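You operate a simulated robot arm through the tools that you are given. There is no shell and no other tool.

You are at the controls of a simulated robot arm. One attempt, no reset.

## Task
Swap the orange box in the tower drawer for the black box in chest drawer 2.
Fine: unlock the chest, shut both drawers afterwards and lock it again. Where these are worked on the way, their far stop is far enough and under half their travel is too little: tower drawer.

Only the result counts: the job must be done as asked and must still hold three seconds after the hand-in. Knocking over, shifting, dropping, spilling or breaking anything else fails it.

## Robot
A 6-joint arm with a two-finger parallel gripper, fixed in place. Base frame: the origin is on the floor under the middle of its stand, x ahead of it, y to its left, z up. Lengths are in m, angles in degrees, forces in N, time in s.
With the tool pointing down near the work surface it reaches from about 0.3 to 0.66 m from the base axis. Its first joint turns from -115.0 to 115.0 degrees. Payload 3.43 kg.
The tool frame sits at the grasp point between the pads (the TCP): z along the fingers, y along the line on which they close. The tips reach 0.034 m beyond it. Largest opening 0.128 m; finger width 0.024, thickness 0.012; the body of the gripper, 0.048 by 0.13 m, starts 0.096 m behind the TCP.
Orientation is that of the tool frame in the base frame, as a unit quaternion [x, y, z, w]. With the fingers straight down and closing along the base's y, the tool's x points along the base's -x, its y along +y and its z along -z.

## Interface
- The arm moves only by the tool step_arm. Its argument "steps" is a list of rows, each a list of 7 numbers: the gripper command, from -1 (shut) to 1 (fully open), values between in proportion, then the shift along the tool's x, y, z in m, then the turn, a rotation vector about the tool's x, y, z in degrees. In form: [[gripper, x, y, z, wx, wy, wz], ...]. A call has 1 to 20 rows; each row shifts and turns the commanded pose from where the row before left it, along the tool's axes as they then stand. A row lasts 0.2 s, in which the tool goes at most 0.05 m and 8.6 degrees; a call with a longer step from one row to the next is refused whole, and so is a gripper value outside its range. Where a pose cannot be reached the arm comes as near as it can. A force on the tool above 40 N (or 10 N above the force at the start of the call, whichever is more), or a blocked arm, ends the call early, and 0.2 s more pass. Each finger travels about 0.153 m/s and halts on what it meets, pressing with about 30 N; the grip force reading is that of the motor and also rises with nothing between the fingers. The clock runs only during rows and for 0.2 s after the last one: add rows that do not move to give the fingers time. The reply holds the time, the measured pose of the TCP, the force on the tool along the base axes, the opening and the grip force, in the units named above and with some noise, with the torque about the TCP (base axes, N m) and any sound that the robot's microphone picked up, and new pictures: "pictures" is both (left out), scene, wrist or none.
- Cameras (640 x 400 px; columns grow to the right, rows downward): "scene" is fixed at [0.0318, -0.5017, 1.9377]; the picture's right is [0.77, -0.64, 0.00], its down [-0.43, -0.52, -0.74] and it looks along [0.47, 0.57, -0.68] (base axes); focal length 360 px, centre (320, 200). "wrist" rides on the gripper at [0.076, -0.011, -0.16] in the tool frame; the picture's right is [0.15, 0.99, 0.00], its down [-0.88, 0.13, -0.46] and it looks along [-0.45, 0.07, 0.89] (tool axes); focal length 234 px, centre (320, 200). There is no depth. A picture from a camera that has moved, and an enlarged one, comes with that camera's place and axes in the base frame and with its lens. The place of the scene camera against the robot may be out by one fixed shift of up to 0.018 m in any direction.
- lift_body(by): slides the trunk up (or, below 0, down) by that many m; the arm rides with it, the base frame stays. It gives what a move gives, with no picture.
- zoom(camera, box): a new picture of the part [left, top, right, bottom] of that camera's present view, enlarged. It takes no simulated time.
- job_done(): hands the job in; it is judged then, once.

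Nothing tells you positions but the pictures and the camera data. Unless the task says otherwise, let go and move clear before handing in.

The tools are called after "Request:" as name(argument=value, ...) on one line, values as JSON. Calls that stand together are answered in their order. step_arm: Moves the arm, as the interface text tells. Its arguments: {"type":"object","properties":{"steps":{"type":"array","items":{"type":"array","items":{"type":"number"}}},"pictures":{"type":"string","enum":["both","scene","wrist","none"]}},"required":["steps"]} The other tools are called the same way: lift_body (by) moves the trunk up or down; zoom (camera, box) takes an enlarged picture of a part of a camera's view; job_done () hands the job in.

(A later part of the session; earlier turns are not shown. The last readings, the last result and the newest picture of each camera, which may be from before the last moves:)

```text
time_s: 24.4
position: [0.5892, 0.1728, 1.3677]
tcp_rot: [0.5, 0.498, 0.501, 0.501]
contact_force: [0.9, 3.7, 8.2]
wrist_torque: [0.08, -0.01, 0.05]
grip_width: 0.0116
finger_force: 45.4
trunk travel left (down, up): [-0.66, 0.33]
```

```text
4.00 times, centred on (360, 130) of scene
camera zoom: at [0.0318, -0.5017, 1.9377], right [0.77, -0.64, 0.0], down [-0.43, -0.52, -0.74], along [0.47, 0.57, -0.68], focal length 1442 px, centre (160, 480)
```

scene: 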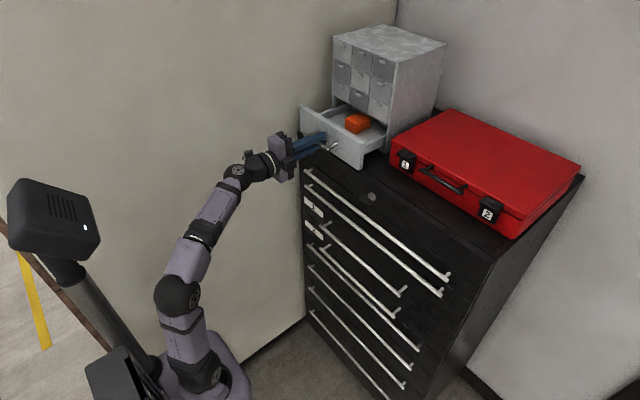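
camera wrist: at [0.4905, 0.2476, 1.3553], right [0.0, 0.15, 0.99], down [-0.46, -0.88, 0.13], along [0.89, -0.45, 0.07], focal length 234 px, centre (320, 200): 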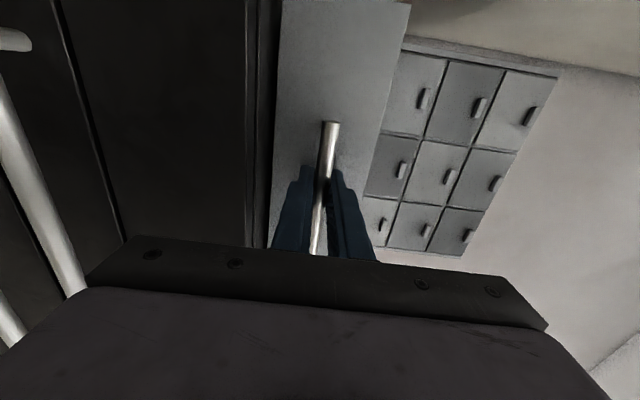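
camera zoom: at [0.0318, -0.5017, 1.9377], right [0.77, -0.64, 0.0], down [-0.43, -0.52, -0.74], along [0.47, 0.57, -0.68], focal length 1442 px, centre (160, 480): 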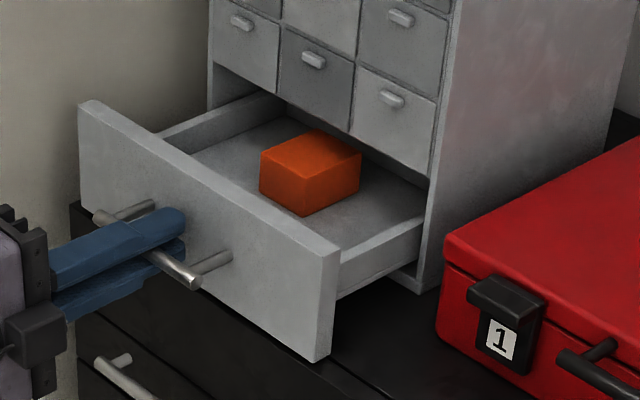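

Request:
step_arm(steps=[[-1, 0, 0, -0.02, 0, 0, 0], [-1, 0, 0, -0.02, 0, 0, 0], [-1, 0, 0, 0, 0, 0, 0]], pictures="scene")

Request:
zoom(camera="scene", box=[280, 80, 440, 180])

```text
time_s: 25.2
position: [0.5475, 0.1716, 1.3673]
tcp_rot: [0.5, 0.499, 0.5, 0.501]
contact_force: [-0.8, 5.7, 10.6]
wrist_torque: [0.08, -0.01, 0.13]
grip_width: 0.0116
finger_force: 45.1
trunk travel left (down, up): [-0.66, 0.33]
```

scene: 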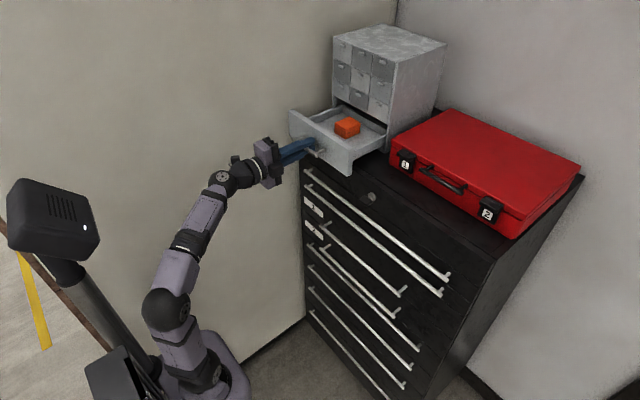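

```text
4.00 times, centred on (360, 130) of scene
camera zoom: at [0.0318, -0.5017, 1.9377], right [0.77, -0.64, 0.0], down [-0.43, -0.52, -0.74], along [0.47, 0.57, -0.68], focal length 1442 px, centre (160, 480)
```

zoom: 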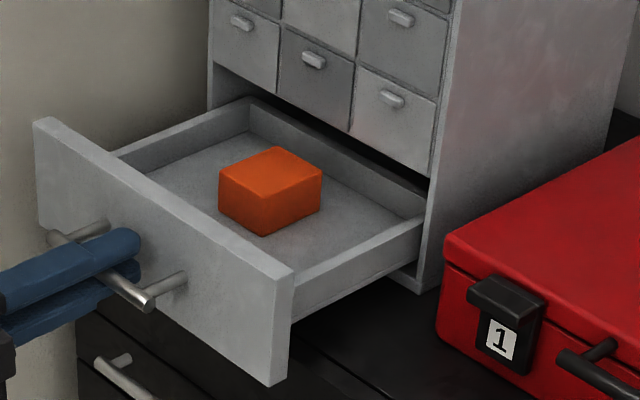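

The drawer is about 0.14 m out, with more travel possible. I'll keep pulling gently until it stops.

Request:
step_arm(steps=[[-1, 0, 0, -0.015, 0, 0, 0], [-1, 0, 0, -0.015, 0, 0, 0], [-1, 0, 0, -0.015, 0, 0, 0], [-1, 0, 0, 0, 0, 0, 0]], pictures="scene")

Request:
zoom(camera="scene", box=[270, 80, 430, 180])

```text
time_s: 25.7
position: [0.5359, 0.1716, 1.3691]
tcp_rot: [0.498, 0.498, 0.501, 0.503]
contact_force: [30.2, 3.0, 9.9]
wrist_torque: [0.18, -0.02, -0.22]
grip_width: 0.0118
finger_force: 45.2
trunk travel left (down, up): [-0.66, 0.33]
stopped in row 2: the force on the tool passed its limit at 57 N (the readings are from after the stop); the commanded pose is now the measured one
```

scene: 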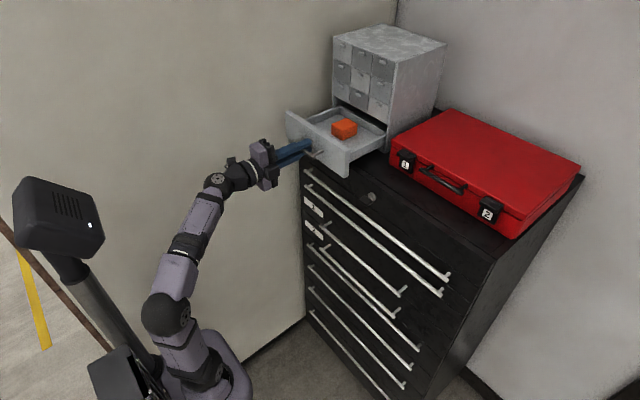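

```text
4.00 times, centred on (350, 130) of scene
camera zoom: at [0.0318, -0.5017, 1.9377], right [0.77, -0.64, 0.0], down [-0.43, -0.52, -0.74], along [0.47, 0.57, -0.68], focal length 1442 px, centre (200, 480)
```

zoom: 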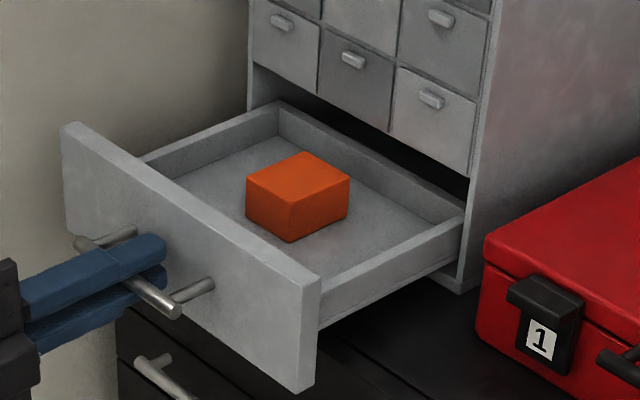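

The far stop is reached: the bar moved about 0.152 m and the drawer front is now near x≈0.585. I'll relax the pull, open and back out.

Request:
step_arm(steps=[[-1, 0, 0, 0.004, 0, 0, 0], [-0.9, 0, 0, 0, 0, 0, 0], [-0.4, 0, 0, 0, 0, 0, 0], [-0.4, 0, 0, 0, 0, 0, 0], [-0.4, 0, 0, -0.015, 0, 0, 0], [-0.4, 0, 0, -0.015, 0, 0, 0], [-0.4, 0, 0, -0.015, 0, 0, 0]], pictures="both")

```text
time_s: 27.3
position: [0.4856, 0.1705, 1.3715]
tcp_rot: [0.498, 0.497, 0.502, 0.504]
contact_force: [0.6, 0.2, 0.2]
wrist_torque: [-0.01, -0.01, 0.0]
grip_width: 0.0383
finger_force: 0.0
trunk travel left (down, up): [-0.66, 0.33]
camera wrist: at [0.3262, 0.2466, 1.3571], right [-0.01, 0.15, 0.99], down [-0.46, -0.88, 0.13], along [0.89, -0.45, 0.08], focal length 234 px, centre (320, 200)
```

scene: 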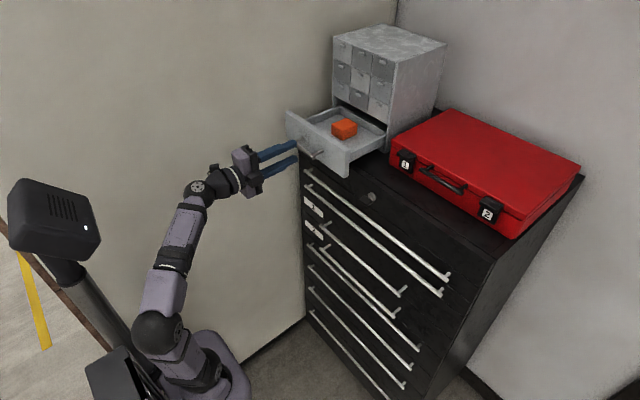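
wrist: 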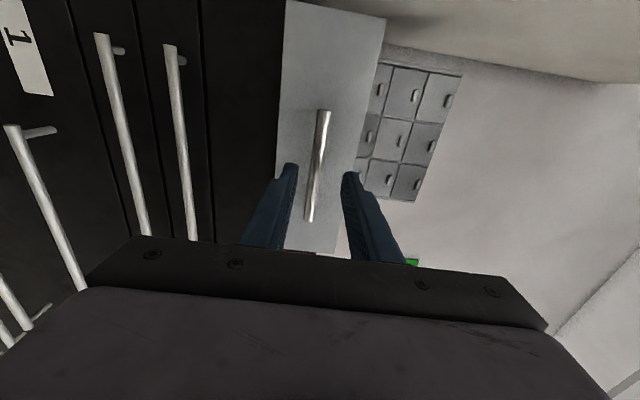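

Clear of the bar. I'll lower the trunk to drawer 2's height, with the shoulder well below the handle so I can pull close in.

Request:
step_arm(steps=[[-0.4, 0, 0, -0.015, 0, 0, 0], [-0.4, 0, 0, 0, 0, 0, 0]], pictures="none")

Request:
lift_body(by=-0.4)

```text
time_s: 27.9
position: [0.4715, 0.1705, 1.3723]
tcp_rot: [0.497, 0.496, 0.502, 0.505]
contact_force: [0.4, -0.3, 0.7]
wrist_torque: [0.0, 0.0, -0.03]
grip_width: 0.0383
finger_force: 0.0
trunk travel left (down, up): [-0.66, 0.33]
```

```text
time_s: 31.8
position: [0.472, 0.1716, 0.9706]
tcp_rot: [0.497, 0.496, 0.503, 0.504]
contact_force: [0.6, -0.4, 1.1]
wrist_torque: [0.0, 0.0, 0.01]
grip_width: 0.0384
finger_force: 0.1
trunk travel left (down, up): [-0.26, 0.73]
```

Request:
step_arm(steps=[[-0.4, -0.0325, -0.0106, 0.004, 0.8, 0, 0], [-0.4, -0.0325, -0.0106, 0.004, 0, 0, 0], [-0.4, -0.0325, -0.0106, 0.004, 0, 0, 0], [-0.4, -0.0325, -0.0106, 0.004, 0, 0, 0], [-0.4, -0.0325, -0.0106, 0.004, 0, 0, 0], [-0.4, -0.0325, -0.0106, 0.004, 0, 0, 0], [-0.4, 0, 0, 0, 0, 0, 0]], pictures="both")

Request:
zoom(camera="wrist", box=[190, 80, 450, 240])

Request:
zoom(camera="scene", box=[280, 180, 440, 280])

```text
time_s: 33.4
position: [0.5519, 0.0105, 0.9281]
tcp_rot: [0.501, 0.501, 0.499, 0.5]
contact_force: [-0.4, -0.5, 0.2]
wrist_torque: [-0.02, -0.03, 0.01]
grip_width: 0.0386
finger_force: 0.1
out of reach, approached as far as the arm can: row 1, 2, 3, 4, 5
trunk travel left (down, up): [-0.26, 0.73]
camera wrist: at [0.3935, 0.0859, 0.9163], right [0.0, 0.15, 0.99], down [-0.46, -0.88, 0.13], along [0.89, -0.45, 0.07], focal length 234 px, centre (320, 200)
```

scene: 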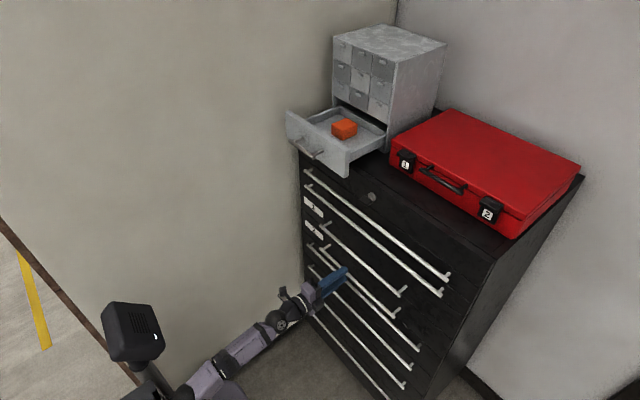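
wrist: 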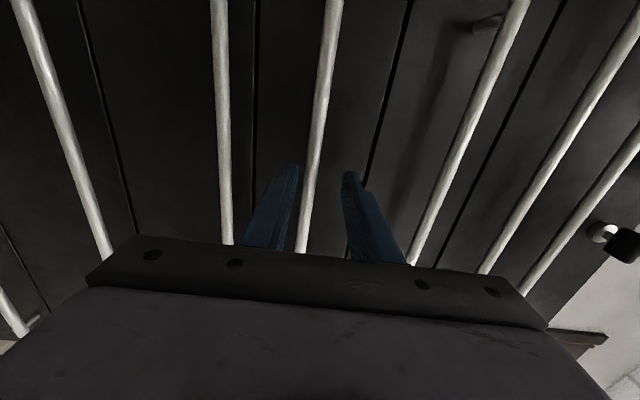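

```text
2.46 times, centred on (320, 160) of wrist
camera zoom: at [0.3935, 0.0859, 0.9163], right [0.0, 0.15, 0.99], down [-0.46, -0.88, 0.13], along [0.89, -0.45, 0.07], focal length 576 px, centre (320, 298)
```

zoom: 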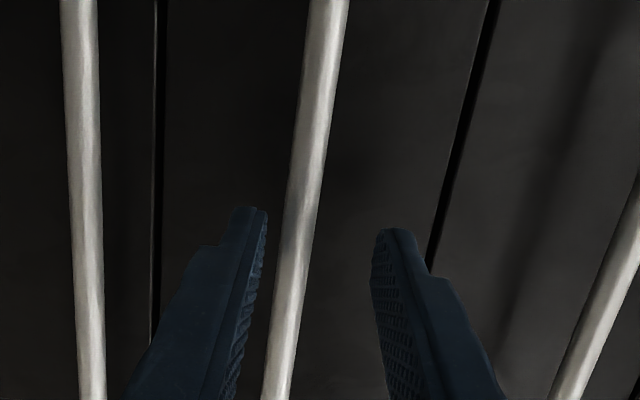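

```text
4.00 times, centred on (360, 230) of scene
camera zoom: at [0.0318, -0.5017, 1.9377], right [0.77, -0.64, 0.0], down [-0.43, -0.52, -0.74], along [0.47, 0.57, -0.68], focal length 1442 px, centre (160, 80)
```

zoom: 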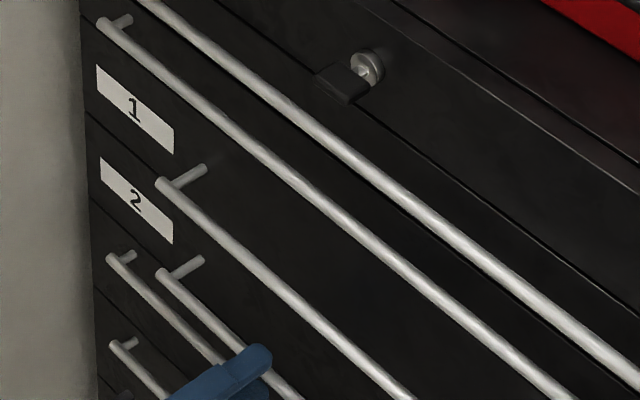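

Drawer 2's bar is at z≈0.919. The arm can't fold any closer at this shoulder height, so I'll step back and up, then drop the trunk to its lowest before coming to the handle.

Request:
step_arm(steps=[[-0.4, 0, 0.02, 0, 0, 0, 0], [-0.4, -0.01, 0.025, -0.02, 0, 0, 0], [-0.4, -0.01, 0.02, -0.02, 0, 0, 0], [-0.4, 0, 0, 0, 0, 0, 0]], pictures="none")

```text
time_s: 34.4
position: [0.5316, 0.0155, 0.9975]
tcp_rot: [0.502, 0.498, 0.498, 0.502]
contact_force: [-0.4, 0.5, 0.3]
wrist_torque: [0.0, 0.03, 0.01]
grip_width: 0.0387
finger_force: 0.1
out of reach, approached as far as the arm can: row 2, 3
trunk travel left (down, up): [-0.26, 0.73]
```

Request:
lift_body(by=-0.26)

```text
time_s: 37.0
position: [0.532, 0.0144, 0.7349]
tcp_rot: [0.502, 0.498, 0.497, 0.503]
contact_force: [0.5, -0.3, 0.4]
wrist_torque: [-0.01, -0.01, -0.03]
grip_width: 0.0385
finger_force: 0.0
trunk travel left (down, up): [0.0, 0.99]
```

Request:
step_arm(steps=[[-0.4, -0.0075, 0.0368, 0, 0, 0.57, 0.1], [-0.4, -0.0075, 0.0368, 0, 0, 0, 0], [-0.4, -0.0075, 0.0368, 0, 0, 0, 0], [-0.4, -0.0075, 0.0368, 0, 0, 0, 0], [-0.4, -0.0075, 0.0368, 0, 0, 0, 0], [-0.4, 0, 0, 0, 0, 0, 0]], pictures="both")

Request:
zoom(camera="wrist", box=[190, 80, 450, 240])

```text
time_s: 38.4
position: [0.5135, 0.0476, 0.8837]
tcp_rot: [0.5, 0.499, 0.499, 0.501]
contact_force: [0.3, 0.0, 0.6]
wrist_torque: [-0.02, 0.0, 0.0]
grip_width: 0.0384
finger_force: 0.0
out of reach, approached as far as the arm can: row 1, 2, 3, 4, 5
trunk travel left (down, up): [0.0, 0.99]
camera wrist: at [0.3544, 0.1236, 0.8709], right [0.0, 0.15, 0.99], down [-0.46, -0.88, 0.13], along [0.89, -0.45, 0.07], focal length 234 px, centre (320, 200)
```

scene: 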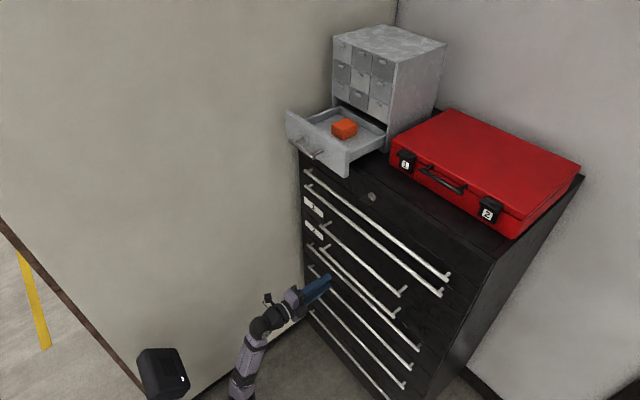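
wrist: 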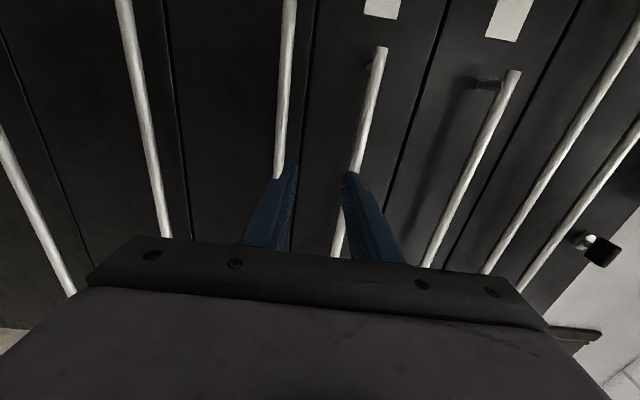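

```text
2.46 times, centred on (320, 160) of wrist
camera zoom: at [0.3544, 0.1236, 0.8709], right [0.0, 0.15, 0.99], down [-0.46, -0.88, 0.13], along [0.89, -0.45, 0.07], focal length 576 px, centre (320, 298)
```

zoom: 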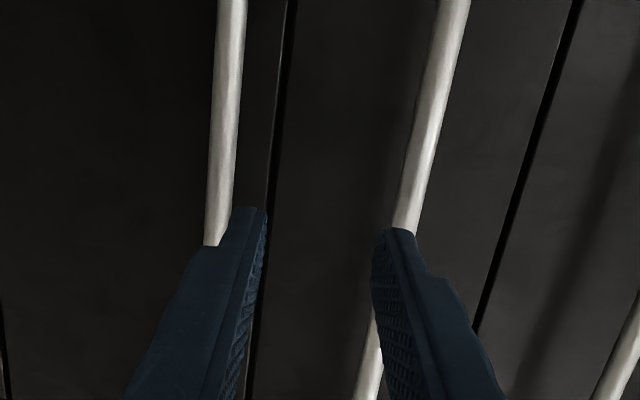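

The limit looks like a minimum wrist radius of about 0.3 m from the base axis, whatever the trunk height. So I'll grip the bar level at x≈0.6 and pitch the tool down while pulling, since the round bar lets it pivot. First I'll bring the trunk back up to a better height.

Request:
lift_body(by=0.25)

Request:
step_arm(steps=[[-0.4, 0, -0.04, 0.003, 0, 0, 0], [-0.4, 0, -0.04, 0.003, 0, 0, 0], [-0.4, 0, -0.04, 0.003, 0, 0, 0], [-0.4, 0, -0.04, 0.003, 0, 0, 0], [-0.4, 0, -0.04, 0.003, 0, 0, 0], [-0.4, 0, 0, 0, 0, 0, 0]], pictures="none")

Request:
lift_body(by=0.2)

```text
time_s: 41.0
position: [0.5136, 0.0465, 1.1329]
tcp_rot: [0.501, 0.499, 0.499, 0.501]
contact_force: [-0.4, -0.7, 0.8]
wrist_torque: [0.01, 0.01, 0.0]
grip_width: 0.0386
finger_force: 0.1
trunk travel left (down, up): [-0.25, 0.74]
```

```text
time_s: 42.4
position: [0.5435, 0.0514, 0.9369]
tcp_rot: [0.501, 0.499, 0.499, 0.501]
contact_force: [1.0, -0.3, -0.9]
wrist_torque: [0.01, -0.01, 0.04]
grip_width: 0.0385
finger_force: 0.0
out of reach, approached as far as the arm can: row 4, 5
trunk travel left (down, up): [-0.25, 0.74]
```

```text
time_s: 44.6
position: [0.5442, 0.0516, 1.1388]
tcp_rot: [0.501, 0.499, 0.499, 0.501]
contact_force: [-0.5, 0.3, 0.2]
wrist_torque: [0.01, 0.0, 0.0]
grip_width: 0.0385
finger_force: 0.0
trunk travel left (down, up): [-0.45, 0.54]
```

I'll come to drawer 2's bar with the tool pitched 45° down instead. That keeps clear of drawer 1's bar and leaves room to pull. Pitching now, well clear of everything.

Request:
step_arm(steps=[[-0.5, 0, 0, -0.005, 7.5, 0, 0], [-0.5, 0, 0, -0.005, 7.5, 0, 0], [-0.5, 0, 0, -0.005, 7.5, 0, 0], [-0.5, 0, 0, -0.005, 7.5, 0, 0], [-0.5, 0, 0, -0.005, 7.5, 0, 0], [-0.5, 0, 0, -0.005, 7.5, 0, 0], [-0.5, 0, 0, 0, 0, 0, 0]], pictures="both")

```text
time_s: 46.2
position: [0.498, 0.0993, 1.1142]
tcp_rot: [0.657, 0.649, 0.265, 0.277]
contact_force: [0.0, 0.1, -0.1]
wrist_torque: [0.01, -0.01, -0.02]
grip_width: 0.032
finger_force: 0.1
out of reach, approached as far as the arm can: row 4, 5, 6
trunk travel left (down, up): [-0.45, 0.54]
camera wrist: at [0.3773, 0.1765, 1.2172], right [0.7, 0.14, 0.7], down [-0.24, -0.87, 0.42], along [0.67, -0.47, -0.58], focal length 234 px, centre (320, 200)
```

scene: 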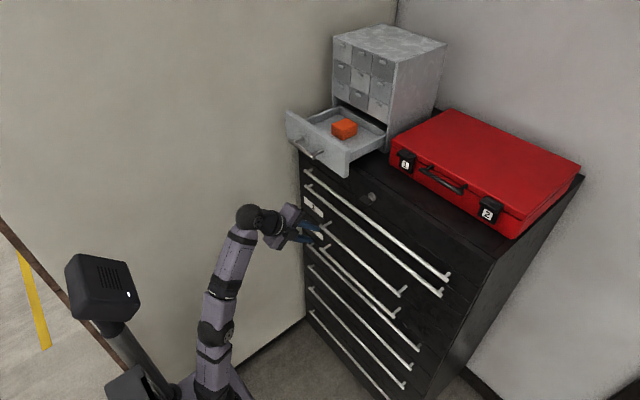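
wrist: 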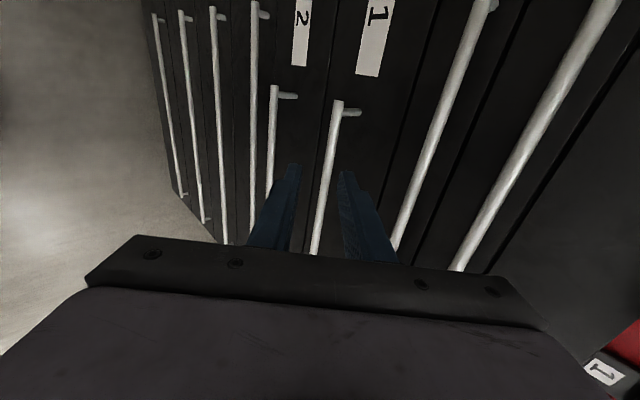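

Working back from the pictures, the arm has about 0.63 m from shoulder to wrist, and the forearm must stay tilted above the tool. For a level grip at z 0.92 the best trunk height is about 0.3 m lower. I'll go there, level the tool and move in front of the handle.

Request:
lift_body(by=-0.31)

Request:
step_arm(steps=[[-0.5, 0, 0.0141, -0.0141, -7.5, 0, 0], [-0.5, 0, 0.0159, -0.0122, -7.5, 0, 0], [-0.5, 0, 0.0173, -0.01, -7.5, 0, 0], [-0.5, 0, 0.0185, -0.0077, -7.5, 0, 0], [-0.5, 0, 0.0193, -0.0052, -7.5, 0, 0], [-0.5, 0, 0.0198, -0.0026, -7.5, 0, 0], [-0.5, 0, 0, 0, 0, 0, 0]], pictures="none")

```text
time_s: 49.3
position: [0.4978, 0.097, 0.8058]
tcp_rot: [0.656, 0.648, 0.267, 0.278]
contact_force: [0.3, 0.0, 0.4]
wrist_torque: [-0.01, 0.02, -0.03]
grip_width: 0.0318
finger_force: 0.1
trunk travel left (down, up): [-0.14, 0.85]
```

```text
time_s: 50.9
position: [0.4953, 0.099, 0.9277]
tcp_rot: [0.499, 0.497, 0.495, 0.508]
contact_force: [0.5, 0.7, 0.8]
wrist_torque: [0.01, 0.02, 0.0]
grip_width: 0.0319
finger_force: 0.1
trunk travel left (down, up): [-0.14, 0.85]
```

No limits hit this time. Now sideways to the middle of the bar.

Request:
step_arm(steps=[[-0.5, -0.0305, -0.002, 0.002, 0.4, 0.86, 0.63], [-0.5, -0.0305, -0.002, 0.002, 0, 0, 0], [-0.5, -0.0305, -0.002, 0.002, 0, 0, 0], [-0.5, -0.0305, -0.002, 0.002, 0, 0, 0], [-0.5, 0, 0, 0, 0, 0, 0]], pictures="wrist")

Request:
zoom(camera="wrist", box=[190, 80, 450, 240])

```text
time_s: 52.1
position: [0.5083, 0.0214, 0.9209]
tcp_rot: [0.503, 0.499, 0.498, 0.501]
contact_force: [-0.2, -0.4, -0.1]
wrist_torque: [0.02, 0.0, 0.04]
grip_width: 0.0322
finger_force: 0.2
out of reach, approached as far as the arm can: row 3, 4
trunk travel left (down, up): [-0.14, 0.85]
camera wrist: at [0.349, 0.0982, 0.9094], right [0.01, 0.14, 0.99], down [-0.46, -0.88, 0.13], along [0.89, -0.46, 0.06], focal length 234 px, centre (320, 200)
```

wrist: 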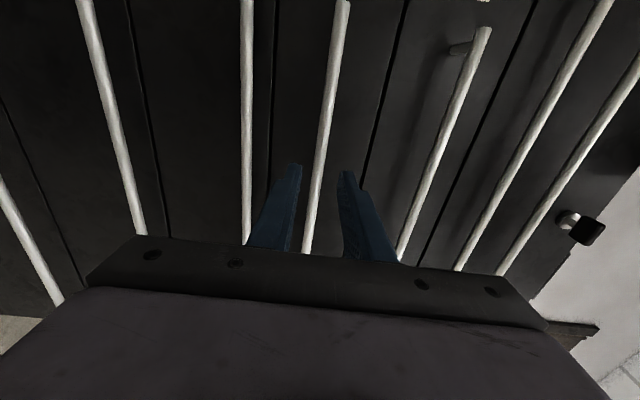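

```text
2.46 times, centred on (320, 160) of wrist
camera zoom: at [0.349, 0.0982, 0.9094], right [0.01, 0.14, 0.99], down [-0.46, -0.88, 0.13], along [0.89, -0.46, 0.06], focal length 576 px, centre (320, 298)
```

zoom: 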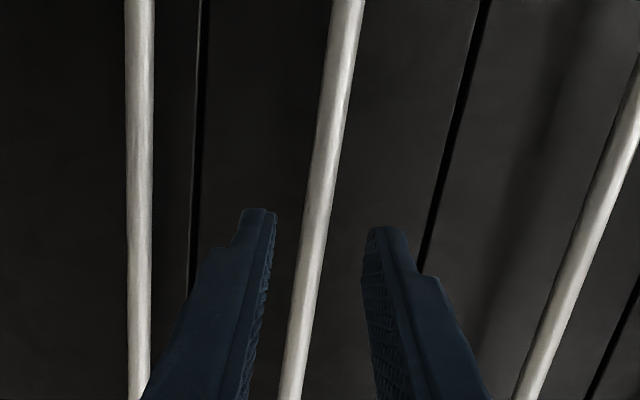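

Sideways travel toward y=0 still meets a wrist limit in this roll, but y≈0.1 is free and still on the bar, which runs to y 0.155. I'll grip it there.

Request:
step_arm(steps=[[-0.5, 0.02, -0.0005, 0, 0, 0, 0], [-0.5, 0.02, -0.0005, 0, 0, 0, 0], [-0.5, 0.02, -0.0005, 0, 0, 0, 0], [-0.5, 0.02, 0, 0, 0, 0, 0], [-0.5, 0, 0, 0.02, 0, 0, 0], [-0.5, 0, 0, 0.02, 0, 0, 0], [-0.5, 0, 0, 0.015, 0, 0, 0], [-0.5, 0, 0, 0, 0, 0, 0]], pictures="both")

Request:
zoom(camera="wrist", box=[190, 80, 450, 240])

Request:
zoom(camera="scene", box=[260, 200, 420, 300])

```text
time_s: 53.9
position: [0.5618, 0.1043, 0.9187]
tcp_rot: [0.501, 0.5, 0.5, 0.499]
contact_force: [0.0, -0.1, 0.4]
wrist_torque: [0.01, -0.02, 0.01]
grip_width: 0.0324
finger_force: 0.0
trunk travel left (down, up): [-0.14, 0.85]
camera wrist: at [0.402, 0.1804, 0.9063], right [0.0, 0.15, 0.99], down [-0.46, -0.88, 0.13], along [0.89, -0.45, 0.06], focal length 234 px, centre (320, 200)
```

scene: 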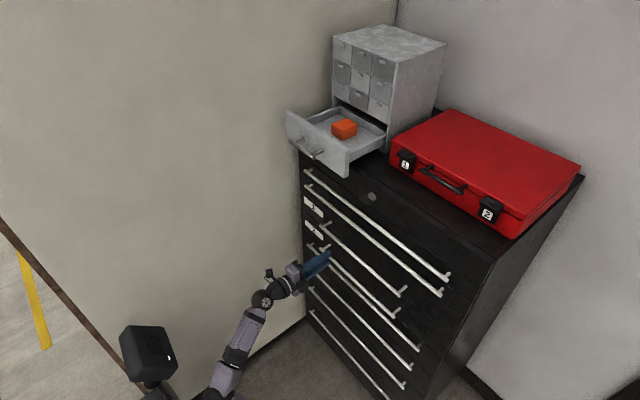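
wrist: 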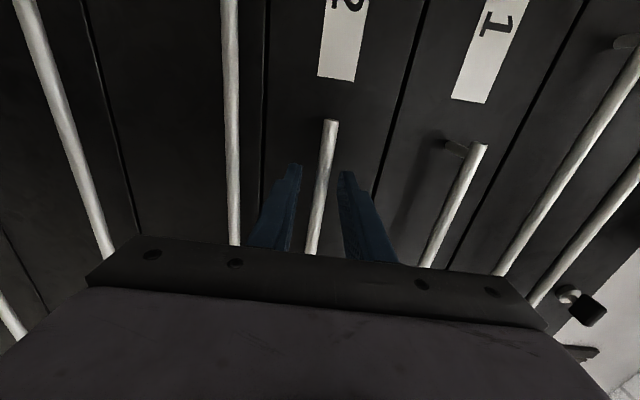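

```text
2.46 times, centred on (320, 160) of wrist
camera zoom: at [0.402, 0.1804, 0.9063], right [0.0, 0.15, 0.99], down [-0.46, -0.88, 0.13], along [0.89, -0.45, 0.06], focal length 576 px, centre (320, 298)
```

zoom: 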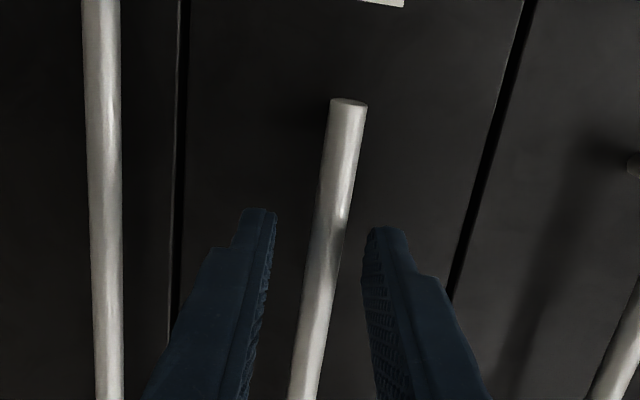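

```text
4.00 times, centred on (340, 250) of scene
camera zoom: at [0.0318, -0.5017, 1.9377], right [0.77, -0.64, 0.0], down [-0.43, -0.52, -0.74], along [0.47, 0.57, -0.68], focal length 1442 px, centre (240, 0)
```

zoom: 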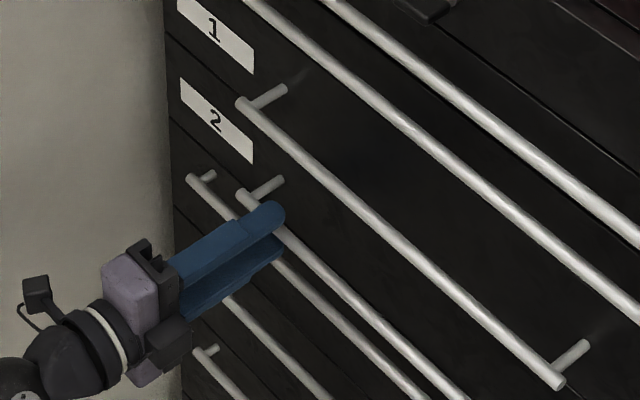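

Drawer 2's bar is between the fingers, on the panel with label 2. Advancing and closing.

Request:
step_arm(steps=[[-0.5, 0, 0, 0.014, 0, 0, 0], [-0.5, 0, 0, 0.014, 0, 0, 0], [-0.5, 0, 0, 0, 0, 0, 0], [-1, 0, 0, 0, 0, 0, 0], [-1, 0, 0, 0, 0, 0, 0], [-1, 0, 0, 0, 0, 0, 0]], pictures="wrist")

```text
time_s: 55.3
position: [0.5873, 0.1038, 0.9204]
tcp_rot: [0.5, 0.499, 0.501, 0.5]
contact_force: [4.8, 0.8, 11.6]
wrist_torque: [-0.1, -0.04, 0.33]
grip_width: 0.0118
finger_force: 45.1
trunk travel left (down, up): [-0.14, 0.85]
camera wrist: at [0.4282, 0.1799, 0.9074], right [0.0, 0.15, 0.99], down [-0.46, -0.88, 0.13], along [0.89, -0.45, 0.07], focal length 234 px, centre (320, 200)
```

wrist: 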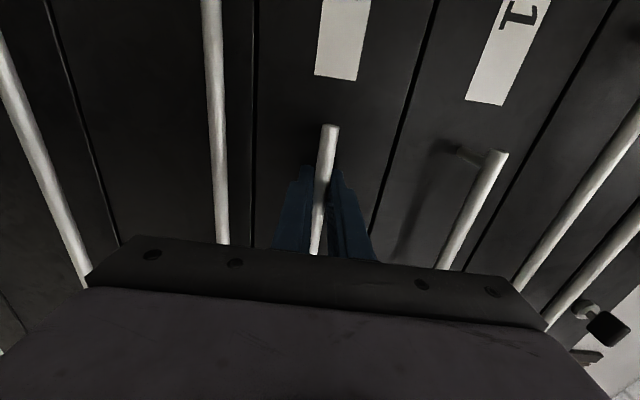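

Gripped at 0.0118 m. Pulling drawer 2 now. This will also show whether the chest is unlocked.

Request:
step_arm(steps=[[-1, 0, 0, -0.01, 0, 0, 0], [-1, 0, 0, -0.015, 0, 0, 0], [-1, 0, 0, -0.015, 0, 0, 0], [-1, 0, 0, 0, 0, 0, 0]], pictures="scene")

```text
time_s: 56.3
position: [0.5491, 0.1048, 0.9202]
tcp_rot: [0.5, 0.5, 0.5, 0.5]
contact_force: [-0.7, 5.8, 11.7]
wrist_torque: [-0.07, 0.02, -0.42]
grip_width: 0.0117
finger_force: 44.8
trunk travel left (down, up): [-0.14, 0.85]
```

scene: 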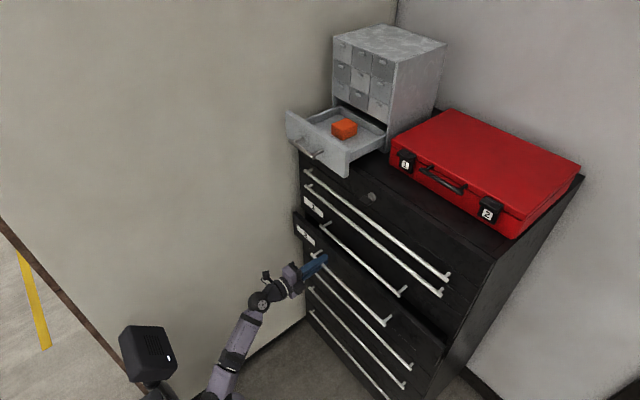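

Unlocked: drawer 2 is moving. I'll continue the pull.

Request:
step_arm(steps=[[-1, 0, 0, -0.02, 0, 0, 0], [-1, 0, 0, -0.02, 0, 0, 0], [-1, 0, 0, -0.02, 0, 0, 0], [-1, 0, 0, 0, 0, 0, 0]], pictures="scene")

Request:
zoom(camera="scene", box=[260, 180, 460, 360])

```text
time_s: 57.3
position: [0.4874, 0.1044, 0.9205]
tcp_rot: [0.5, 0.499, 0.5, 0.501]
contact_force: [1.4, -2.3, 17.2]
wrist_torque: [-0.03, -0.04, -0.83]
grip_width: 0.0119
finger_force: 44.4
trunk travel left (down, up): [-0.14, 0.85]
```

scene: 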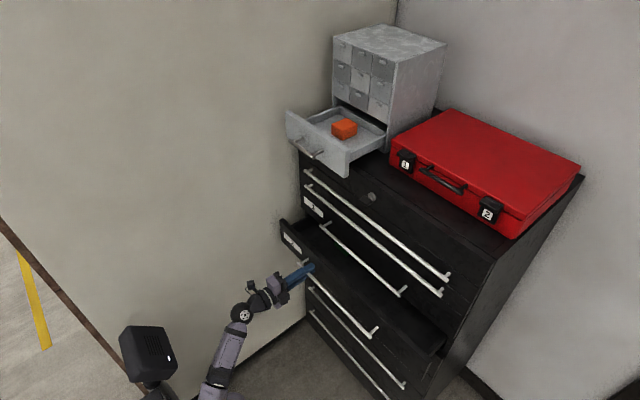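

```text
2.22 times, centred on (360, 270) of scene
camera zoom: at [0.0318, -0.5017, 1.9377], right [0.77, -0.64, 0.0], down [-0.43, -0.52, -0.74], along [0.47, 0.57, -0.68], focal length 801 px, centre (231, 44)
```

zoom: 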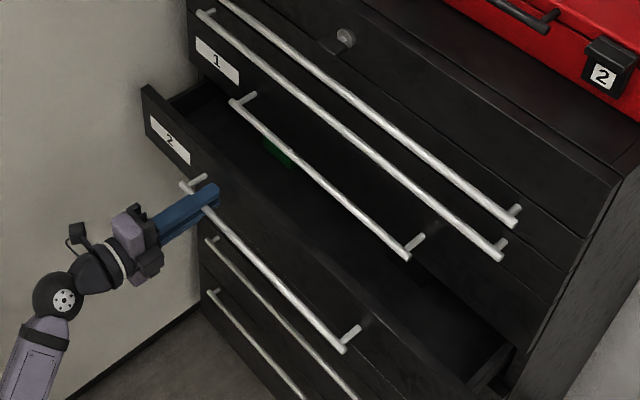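

Drawer 2 is out about 0.10 m. Something green is inside as well, so I'll watch for it. Pulling further.

Request:
step_arm(steps=[[-1, 0, 0.001, -0.02, 0, 0, 0], [-1, 0, 0.001, -0.02, 0, 0, 0], [-1, 0, 0, -0.02, 0, 0, 0], [-1, 0, 0, 0, 0, 0, 0]], pictures="scene")

Request:
zoom(camera="scene", box=[260, 180, 460, 360])

```text
time_s: 57.9
position: [0.47, 0.104, 0.9214]
tcp_rot: [0.513, 0.502, 0.486, 0.499]
contact_force: [0.8, -8.3, -0.2]
wrist_torque: [0.08, -0.02, 1.15]
grip_width: 0.0115
finger_force: 44.3
out of reach, approached as far as the arm can: row 1, 2
trunk travel left (down, up): [-0.14, 0.85]
stopped in row 2: the force on the tool passed its limit at 48 N (the readings are from after the stop); the commanded pose is now the measured one
```

scene: 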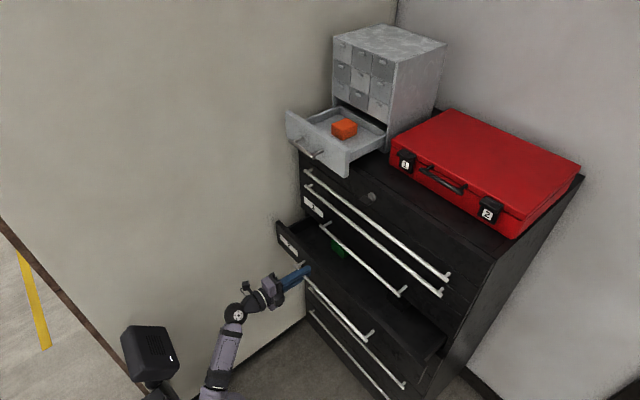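

```text
2.22 times, centred on (360, 270) of scene
camera zoom: at [0.0318, -0.5017, 1.9377], right [0.77, -0.64, 0.0], down [-0.43, -0.52, -0.74], along [0.47, 0.57, -0.68], focal length 801 px, centre (231, 44)
```

zoom: 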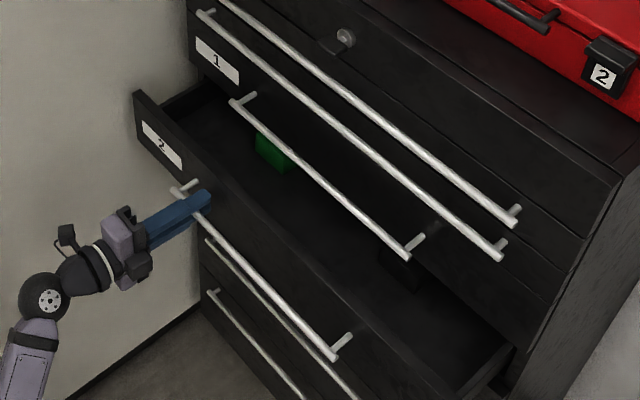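

The arm won't go lower in x with this wrist pose. Drawer 2 is out about 0.117 m, and I can see a green box and, darker, a black box in it. I'll release, slide off the +y end of the bar, then re-approach with the tool pointing down to pull the panel from inside.

Request:
step_arm(steps=[[-0.8, 0, 0, 0, 0, 0, 0], [-0.4, 0, 0, 0, 0, 0, 0], [-0.4, 0, 0, 0, 0, 0, 0], [-0.4, 0.02, 0, -0.002, 0, 0, 0], [-0.4, 0.03, 0, -0.003, 0, 0, 0], [-0.4, 0.03, 0, -0.003, 0, 0, 0], [-0.4, 0, 0, 0, 0, 0, 0]], pictures="both")

```text
time_s: 59.5
position: [0.4608, 0.189, 0.9239]
tcp_rot: [0.511, 0.501, 0.486, 0.501]
contact_force: [0.3, -0.4, -0.7]
wrist_torque: [-0.03, 0.02, -0.04]
grip_width: 0.0382
finger_force: 0.0
trunk travel left (down, up): [-0.14, 0.85]
camera wrist: at [0.3026, 0.2676, 0.915], right [0.03, 0.15, 0.99], down [-0.47, -0.87, 0.14], along [0.88, -0.47, 0.05], focal length 234 px, centre (320, 200)
```

scene: 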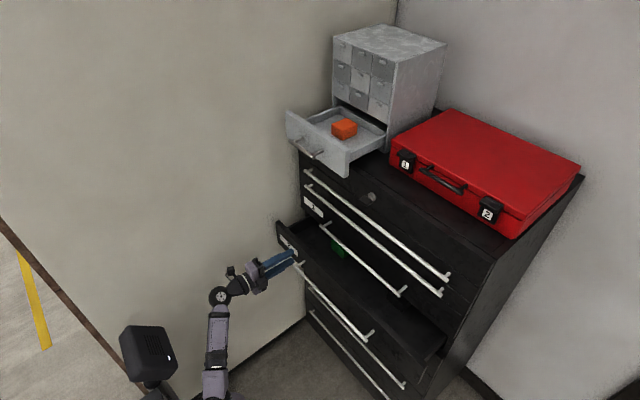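
wrist: 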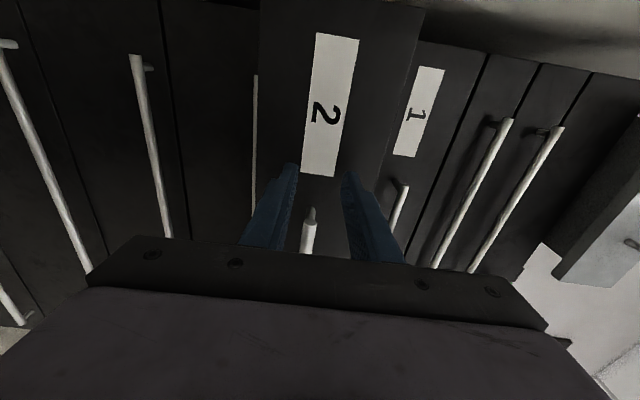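

Free of the bar. I'll raise the trunk in two stages and turn the tool to point down.

Request:
lift_body(by=0.3)

Request:
step_arm(steps=[[-0.4, 0, 0, 0, 0, 0, -8], [-0.4, 0, 0, 0, 0, 0, -8], [-0.4, 0, 0, 0, 0, 0, -8], [-0.4, 0, 0, 0, 0, 0, -8], [-0.4, 0, 0, 0, 0, 0, -8], [-0.4, 0, 0, 0, 0, 0, -8]], pictures="none")

```text
time_s: 62.5
position: [0.4609, 0.1895, 1.224]
tcp_rot: [0.511, 0.501, 0.487, 0.5]
contact_force: [0.4, -0.7, -0.5]
wrist_torque: [0.0, -0.04, 0.01]
grip_width: 0.0384
finger_force: 0.0
trunk travel left (down, up): [-0.44, 0.55]
```

```text
time_s: 63.9
position: [0.4608, 0.1886, 1.2224]
tcp_rot: [0.262, 0.667, 0.24, 0.655]
contact_force: [0.6, -0.6, -0.1]
wrist_torque: [0.01, 0.02, 0.05]
grip_width: 0.0384
finger_force: 0.0
trunk travel left (down, up): [-0.44, 0.55]
```

Request:
step_arm(steps=[[-0.4, 0, 0, 0, 0, 0, -8.4], [-0.4, 0, 0, 0, 0, 0, -8.4], [-0.4, 0, 0, 0, 0, 0, -8.4], [-0.4, 0, 0, 0, 0, 0, -8.4], [-0.4, 0, 0, 0, 0, 0, -8.4]], pictures="none")

Request:
lift_body(by=0.2)

```text
time_s: 65.1
position: [0.4614, 0.1883, 1.2222]
tcp_rot: [0.006, 0.716, -0.01, 0.698]
contact_force: [-0.8, 0.6, -0.4]
wrist_torque: [0.02, 0.0, 0.0]
grip_width: 0.0385
finger_force: 0.1
trunk travel left (down, up): [-0.44, 0.55]
```

```text
time_s: 67.2
position: [0.4614, 0.1886, 1.4244]
tcp_rot: [0.006, 0.716, -0.009, 0.698]
contact_force: [0.1, -0.5, 0.1]
wrist_torque: [0.01, 0.01, 0.01]
grip_width: 0.0384
finger_force: 0.1
trunk travel left (down, up): [-0.64, 0.35]
```

Request:
step_arm(steps=[[-0.4, 0.0314, -0.018, 0.0008, 0, 8.05, 0], [-0.4, 0.031, -0.018, 0.0052, 0, 8.05, 0], [-0.4, 0.0299, -0.018, 0.0095, 0, 8.05, 0], [-0.4, 0.0283, -0.018, 0.0136, 0, 8.05, 0], [-0.4, 0.0261, -0.018, 0.0174, 0, 8.05, 0], [-0.4, 0.0234, -0.018, 0.0209, 0, 8.05, 0], [-0.4, 0.0203, -0.018, 0.024, 0, 8.05, 0], [-0.4, 0.0167, -0.018, 0.0266, 0, 8.05, 0], [-0.4, 0.0128, -0.018, 0.0287, 0, 8.05, 0], [-0.4, 0.0087, -0.018, 0.0302, 0, 8.05, 0], [-0.4, 0.0044, -0.018, 0.0311, 0, 8.05, 0], [-0.4, 0, 0, 0, 0, 0, 0]], pictures="both")

```text
time_s: 69.8
position: [0.4136, 0.0809, 1.0892]
tcp_rot: [0.037, 0.99, -0.124, 0.062]
contact_force: [-0.1, 0.1, -0.1]
wrist_torque: [0.0, 0.0, 0.01]
grip_width: 0.0382
finger_force: 0.1
out of reach, approached as far as the arm can: row 6, 7, 8, 9, 10, 11
trunk travel left (down, up): [-0.64, 0.35]
camera wrist: at [0.3186, 0.1146, 1.2337], right [-0.06, 0.96, -0.26], down [0.83, 0.19, 0.52], along [0.55, -0.19, -0.81], focal length 234 px, centre (320, 200)
```

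scene: 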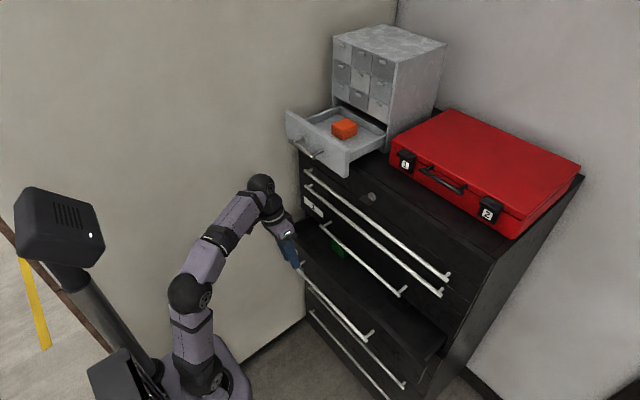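
wrist: 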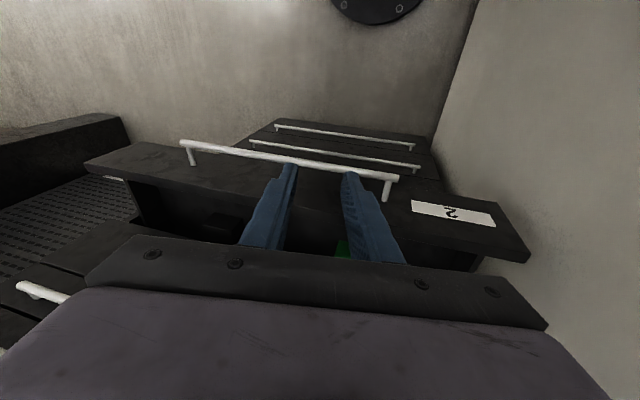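

The tool is nearly down but a little skewed. I'll correct the attitude and lower slightly to stay well within reach.

Request:
step_arm(steps=[[-0.4, 0, 0, 0.015, -3.6, 1.8, -1.05], [-0.4, 0, 0, 0.015, -3.6, 1.8, -1.05], [-0.4, 0, 0, 0.01, -3.6, 1.8, -1.05], [-0.4, 0, 0, 0.01, -3.6, 1.8, -1.05], [-0.4, 0, 0, 0, 0, 0, 0]], pictures="none")

```text
time_s: 71.0
position: [0.4201, 0.0705, 1.0426]
tcp_rot: [0.001, 0.99, -0.13, 0.054]
contact_force: [-0.6, -0.2, -0.4]
wrist_torque: [-0.01, -0.02, 0.02]
grip_width: 0.0384
finger_force: 0.1
out of reach, approached as far as the arm can: row 1, 2, 3, 4
trunk travel left (down, up): [-0.64, 0.35]
```

Request:
zoom(camera="scene", box=[140, 150, 340, 400])

Request:
zoom(camera="scene", box=[220, 160, 340, 280])

```text
1.60 times, centred on (240, 275) of scene
camera zoom: at [0.0318, -0.5017, 1.9377], right [0.77, -0.64, 0.0], down [-0.43, -0.52, -0.74], along [0.47, 0.57, -0.68], focal length 577 px, centre (448, 80)
```

zoom: 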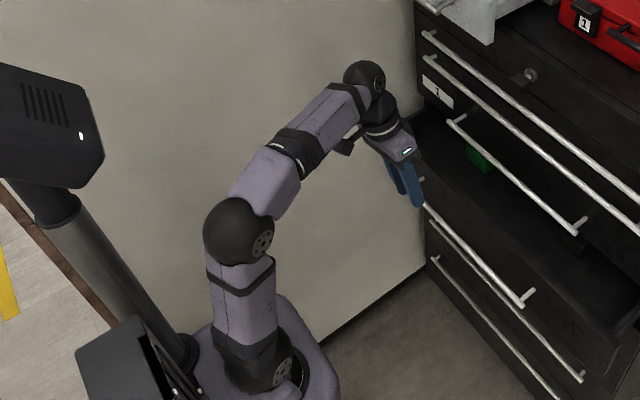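

```text
3.33 times, centred on (280, 220) of scene
camera zoom: at [0.0318, -0.5017, 1.9377], right [0.77, -0.64, 0.0], down [-0.43, -0.52, -0.74], along [0.47, 0.57, -0.68], focal length 1202 px, centre (453, 133)
```

zoom: 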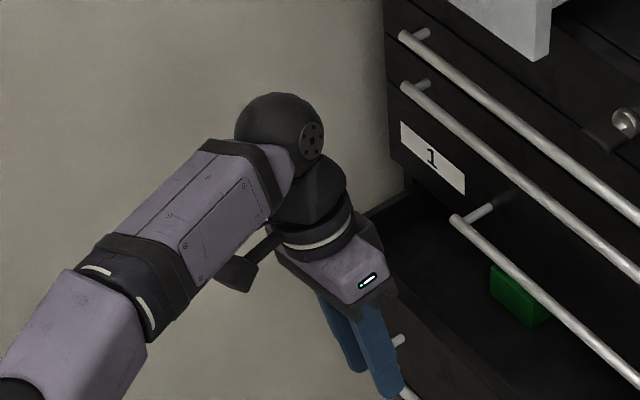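

I think the wrist joints flipped when I rolled the tool while it was in line with the forearm. I'll raise the trunk into open space above the chest and unwind it there.

Request:
lift_body(by=0.33)

```text
time_s: 74.3
position: [0.4192, 0.0704, 1.3731]
tcp_rot: [0.002, 0.99, -0.13, 0.054]
contact_force: [-0.2, 0.1, -0.8]
wrist_torque: [0.01, 0.0, -0.02]
grip_width: 0.0383
finger_force: 0.1
trunk travel left (down, up): [-0.97, 0.02]
```

Request:
step_arm(steps=[[-0.4, 0.0087, -0.0408, -0.0075, 5, 0, -0.5], [-0.4, 0.0087, -0.0412, -0.004, 5, 0, -0.5], [-0.4, 0.0087, -0.0413, -0.0004, 5, 0, -0.5], [-0.4, 0.0087, -0.041, 0.0033, 5, 0, -0.5], [-0.4, 0.0087, -0.0405, 0.0067, 5, 0, -0.5], [-0.4, 0.0087, -0.0397, 0.0102, 5, 0, -0.5], [-0.4, 0, 0, 0, 0, 0, 0]], pictures="scene")

Request:
zoom(camera="scene", box=[20, 0, 340, 200])

```text
time_s: 75.9
position: [0.3602, -0.131, 1.4512]
tcp_rot: [-0.008, 0.921, -0.385, 0.048]
contact_force: [0.5, 0.4, -0.6]
wrist_torque: [-0.02, 0.02, -0.02]
grip_width: 0.0383
finger_force: 0.1
out of reach, approached as far as the arm can: row 5, 6
trunk travel left (down, up): [-0.97, 0.02]
```

scene: 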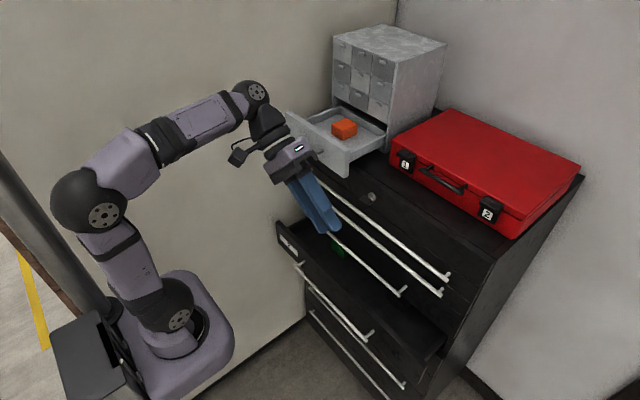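

```text
2.00 times, centred on (180, 100) of scene
camera zoom: at [0.0318, -0.5017, 1.9377], right [0.77, -0.64, 0.0], down [-0.43, -0.52, -0.74], along [0.47, 0.57, -0.68], focal length 721 px, centre (600, 400)
```

zoom: 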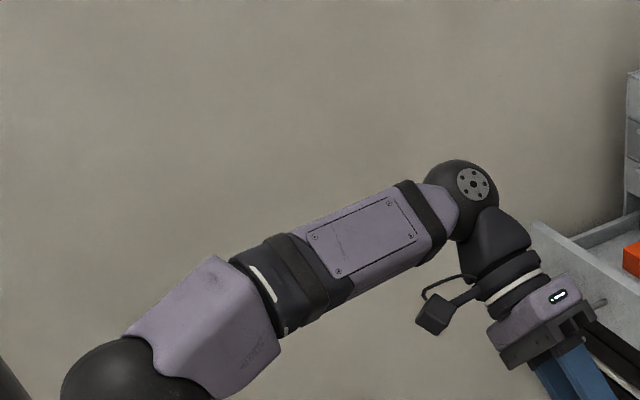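

I'll swing the tool around the forearm axis, first out to the right and then up, in free air. The wrist centre stays put.

Request:
step_arm(steps=[[-0.4, -0.0019, -0.0361, 0, 7.82, -0.41, 0.87], [-0.4, -0.0019, -0.0361, 0, 7.82, -0.41, 0.87], [-0.4, -0.0019, -0.0361, 0, 7.82, -0.41, 0.87], [-0.4, -0.0019, -0.0361, 0, 7.82, -0.41, 0.87], [-0.4, -0.0019, -0.0361, 0, 7.82, -0.41, 0.87], [-0.4, -0.0019, -0.0361, 0, 7.82, -0.41, 0.87]], pictures="scene")

Request:
zoom(camera="scene", box=[20, 0, 340, 200])

```text
time_s: 77.3
position: [0.3526, -0.2203, 1.6414]
tcp_rot: [-0.042, -0.691, 0.716, -0.084]
contact_force: [-0.1, 0.3, -0.1]
wrist_torque: [-0.01, 0.02, -0.04]
grip_width: 0.0385
finger_force: 0.1
trunk travel left (down, up): [-0.97, 0.02]
```

scene: 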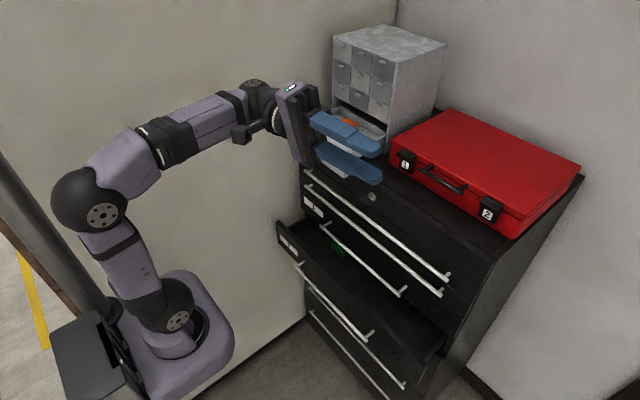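

```text
2.00 times, centred on (180, 100) of scene
camera zoom: at [0.0318, -0.5017, 1.9377], right [0.77, -0.64, 0.0], down [-0.43, -0.52, -0.74], along [0.47, 0.57, -0.68], focal length 721 px, centre (600, 400)
```

zoom: 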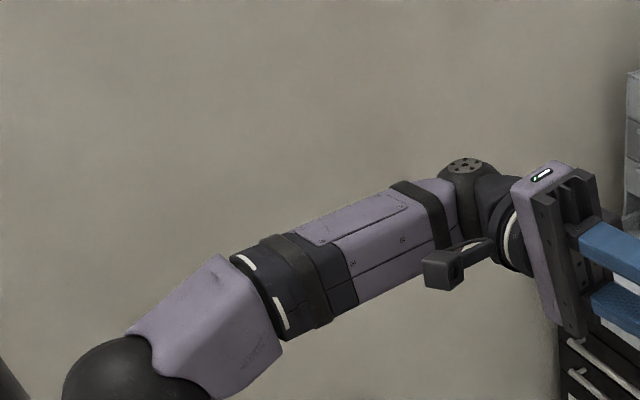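

No limits so far. Continuing until the tool points up.

Request:
step_arm(steps=[[-0.4, -0.0019, -0.0361, 0, 7.82, -0.41, 0.87], [-0.4, -0.0019, -0.0361, 0, 7.82, -0.41, 0.87], [-0.4, -0.0019, -0.0361, 0, 7.82, -0.41, 0.87], [-0.4, -0.0019, -0.0361, 0, 7.82, -0.41, 0.87], [-0.4, -0.0019, -0.0361, 0, 7.82, -0.41, 0.87], [-0.4, -0.0019, -0.0361, 0, 7.82, -0.41, 0.87], [-0.4, -0.0019, -0.0361, 0, 7.82, -0.41, 0.87]], pictures="scene")

```text
time_s: 78.9
position: [0.3066, -0.1174, 1.8579]
tcp_rot: [-0.094, -0.28, 0.949, -0.107]
contact_force: [0.0, 0.2, 0.2]
wrist_torque: [0.01, -0.03, 0.0]
grip_width: 0.0385
finger_force: 0.1
trunk travel left (down, up): [-0.97, 0.02]
```

scene: 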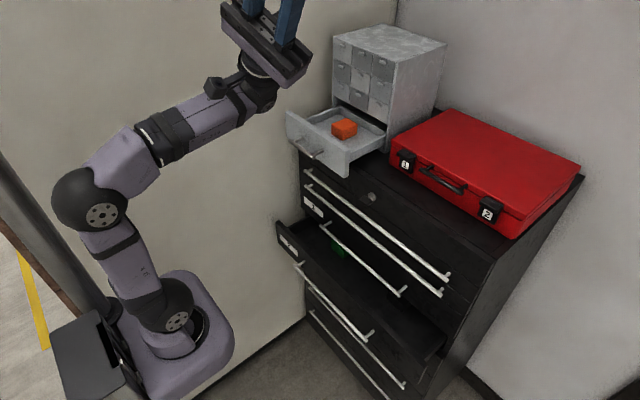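

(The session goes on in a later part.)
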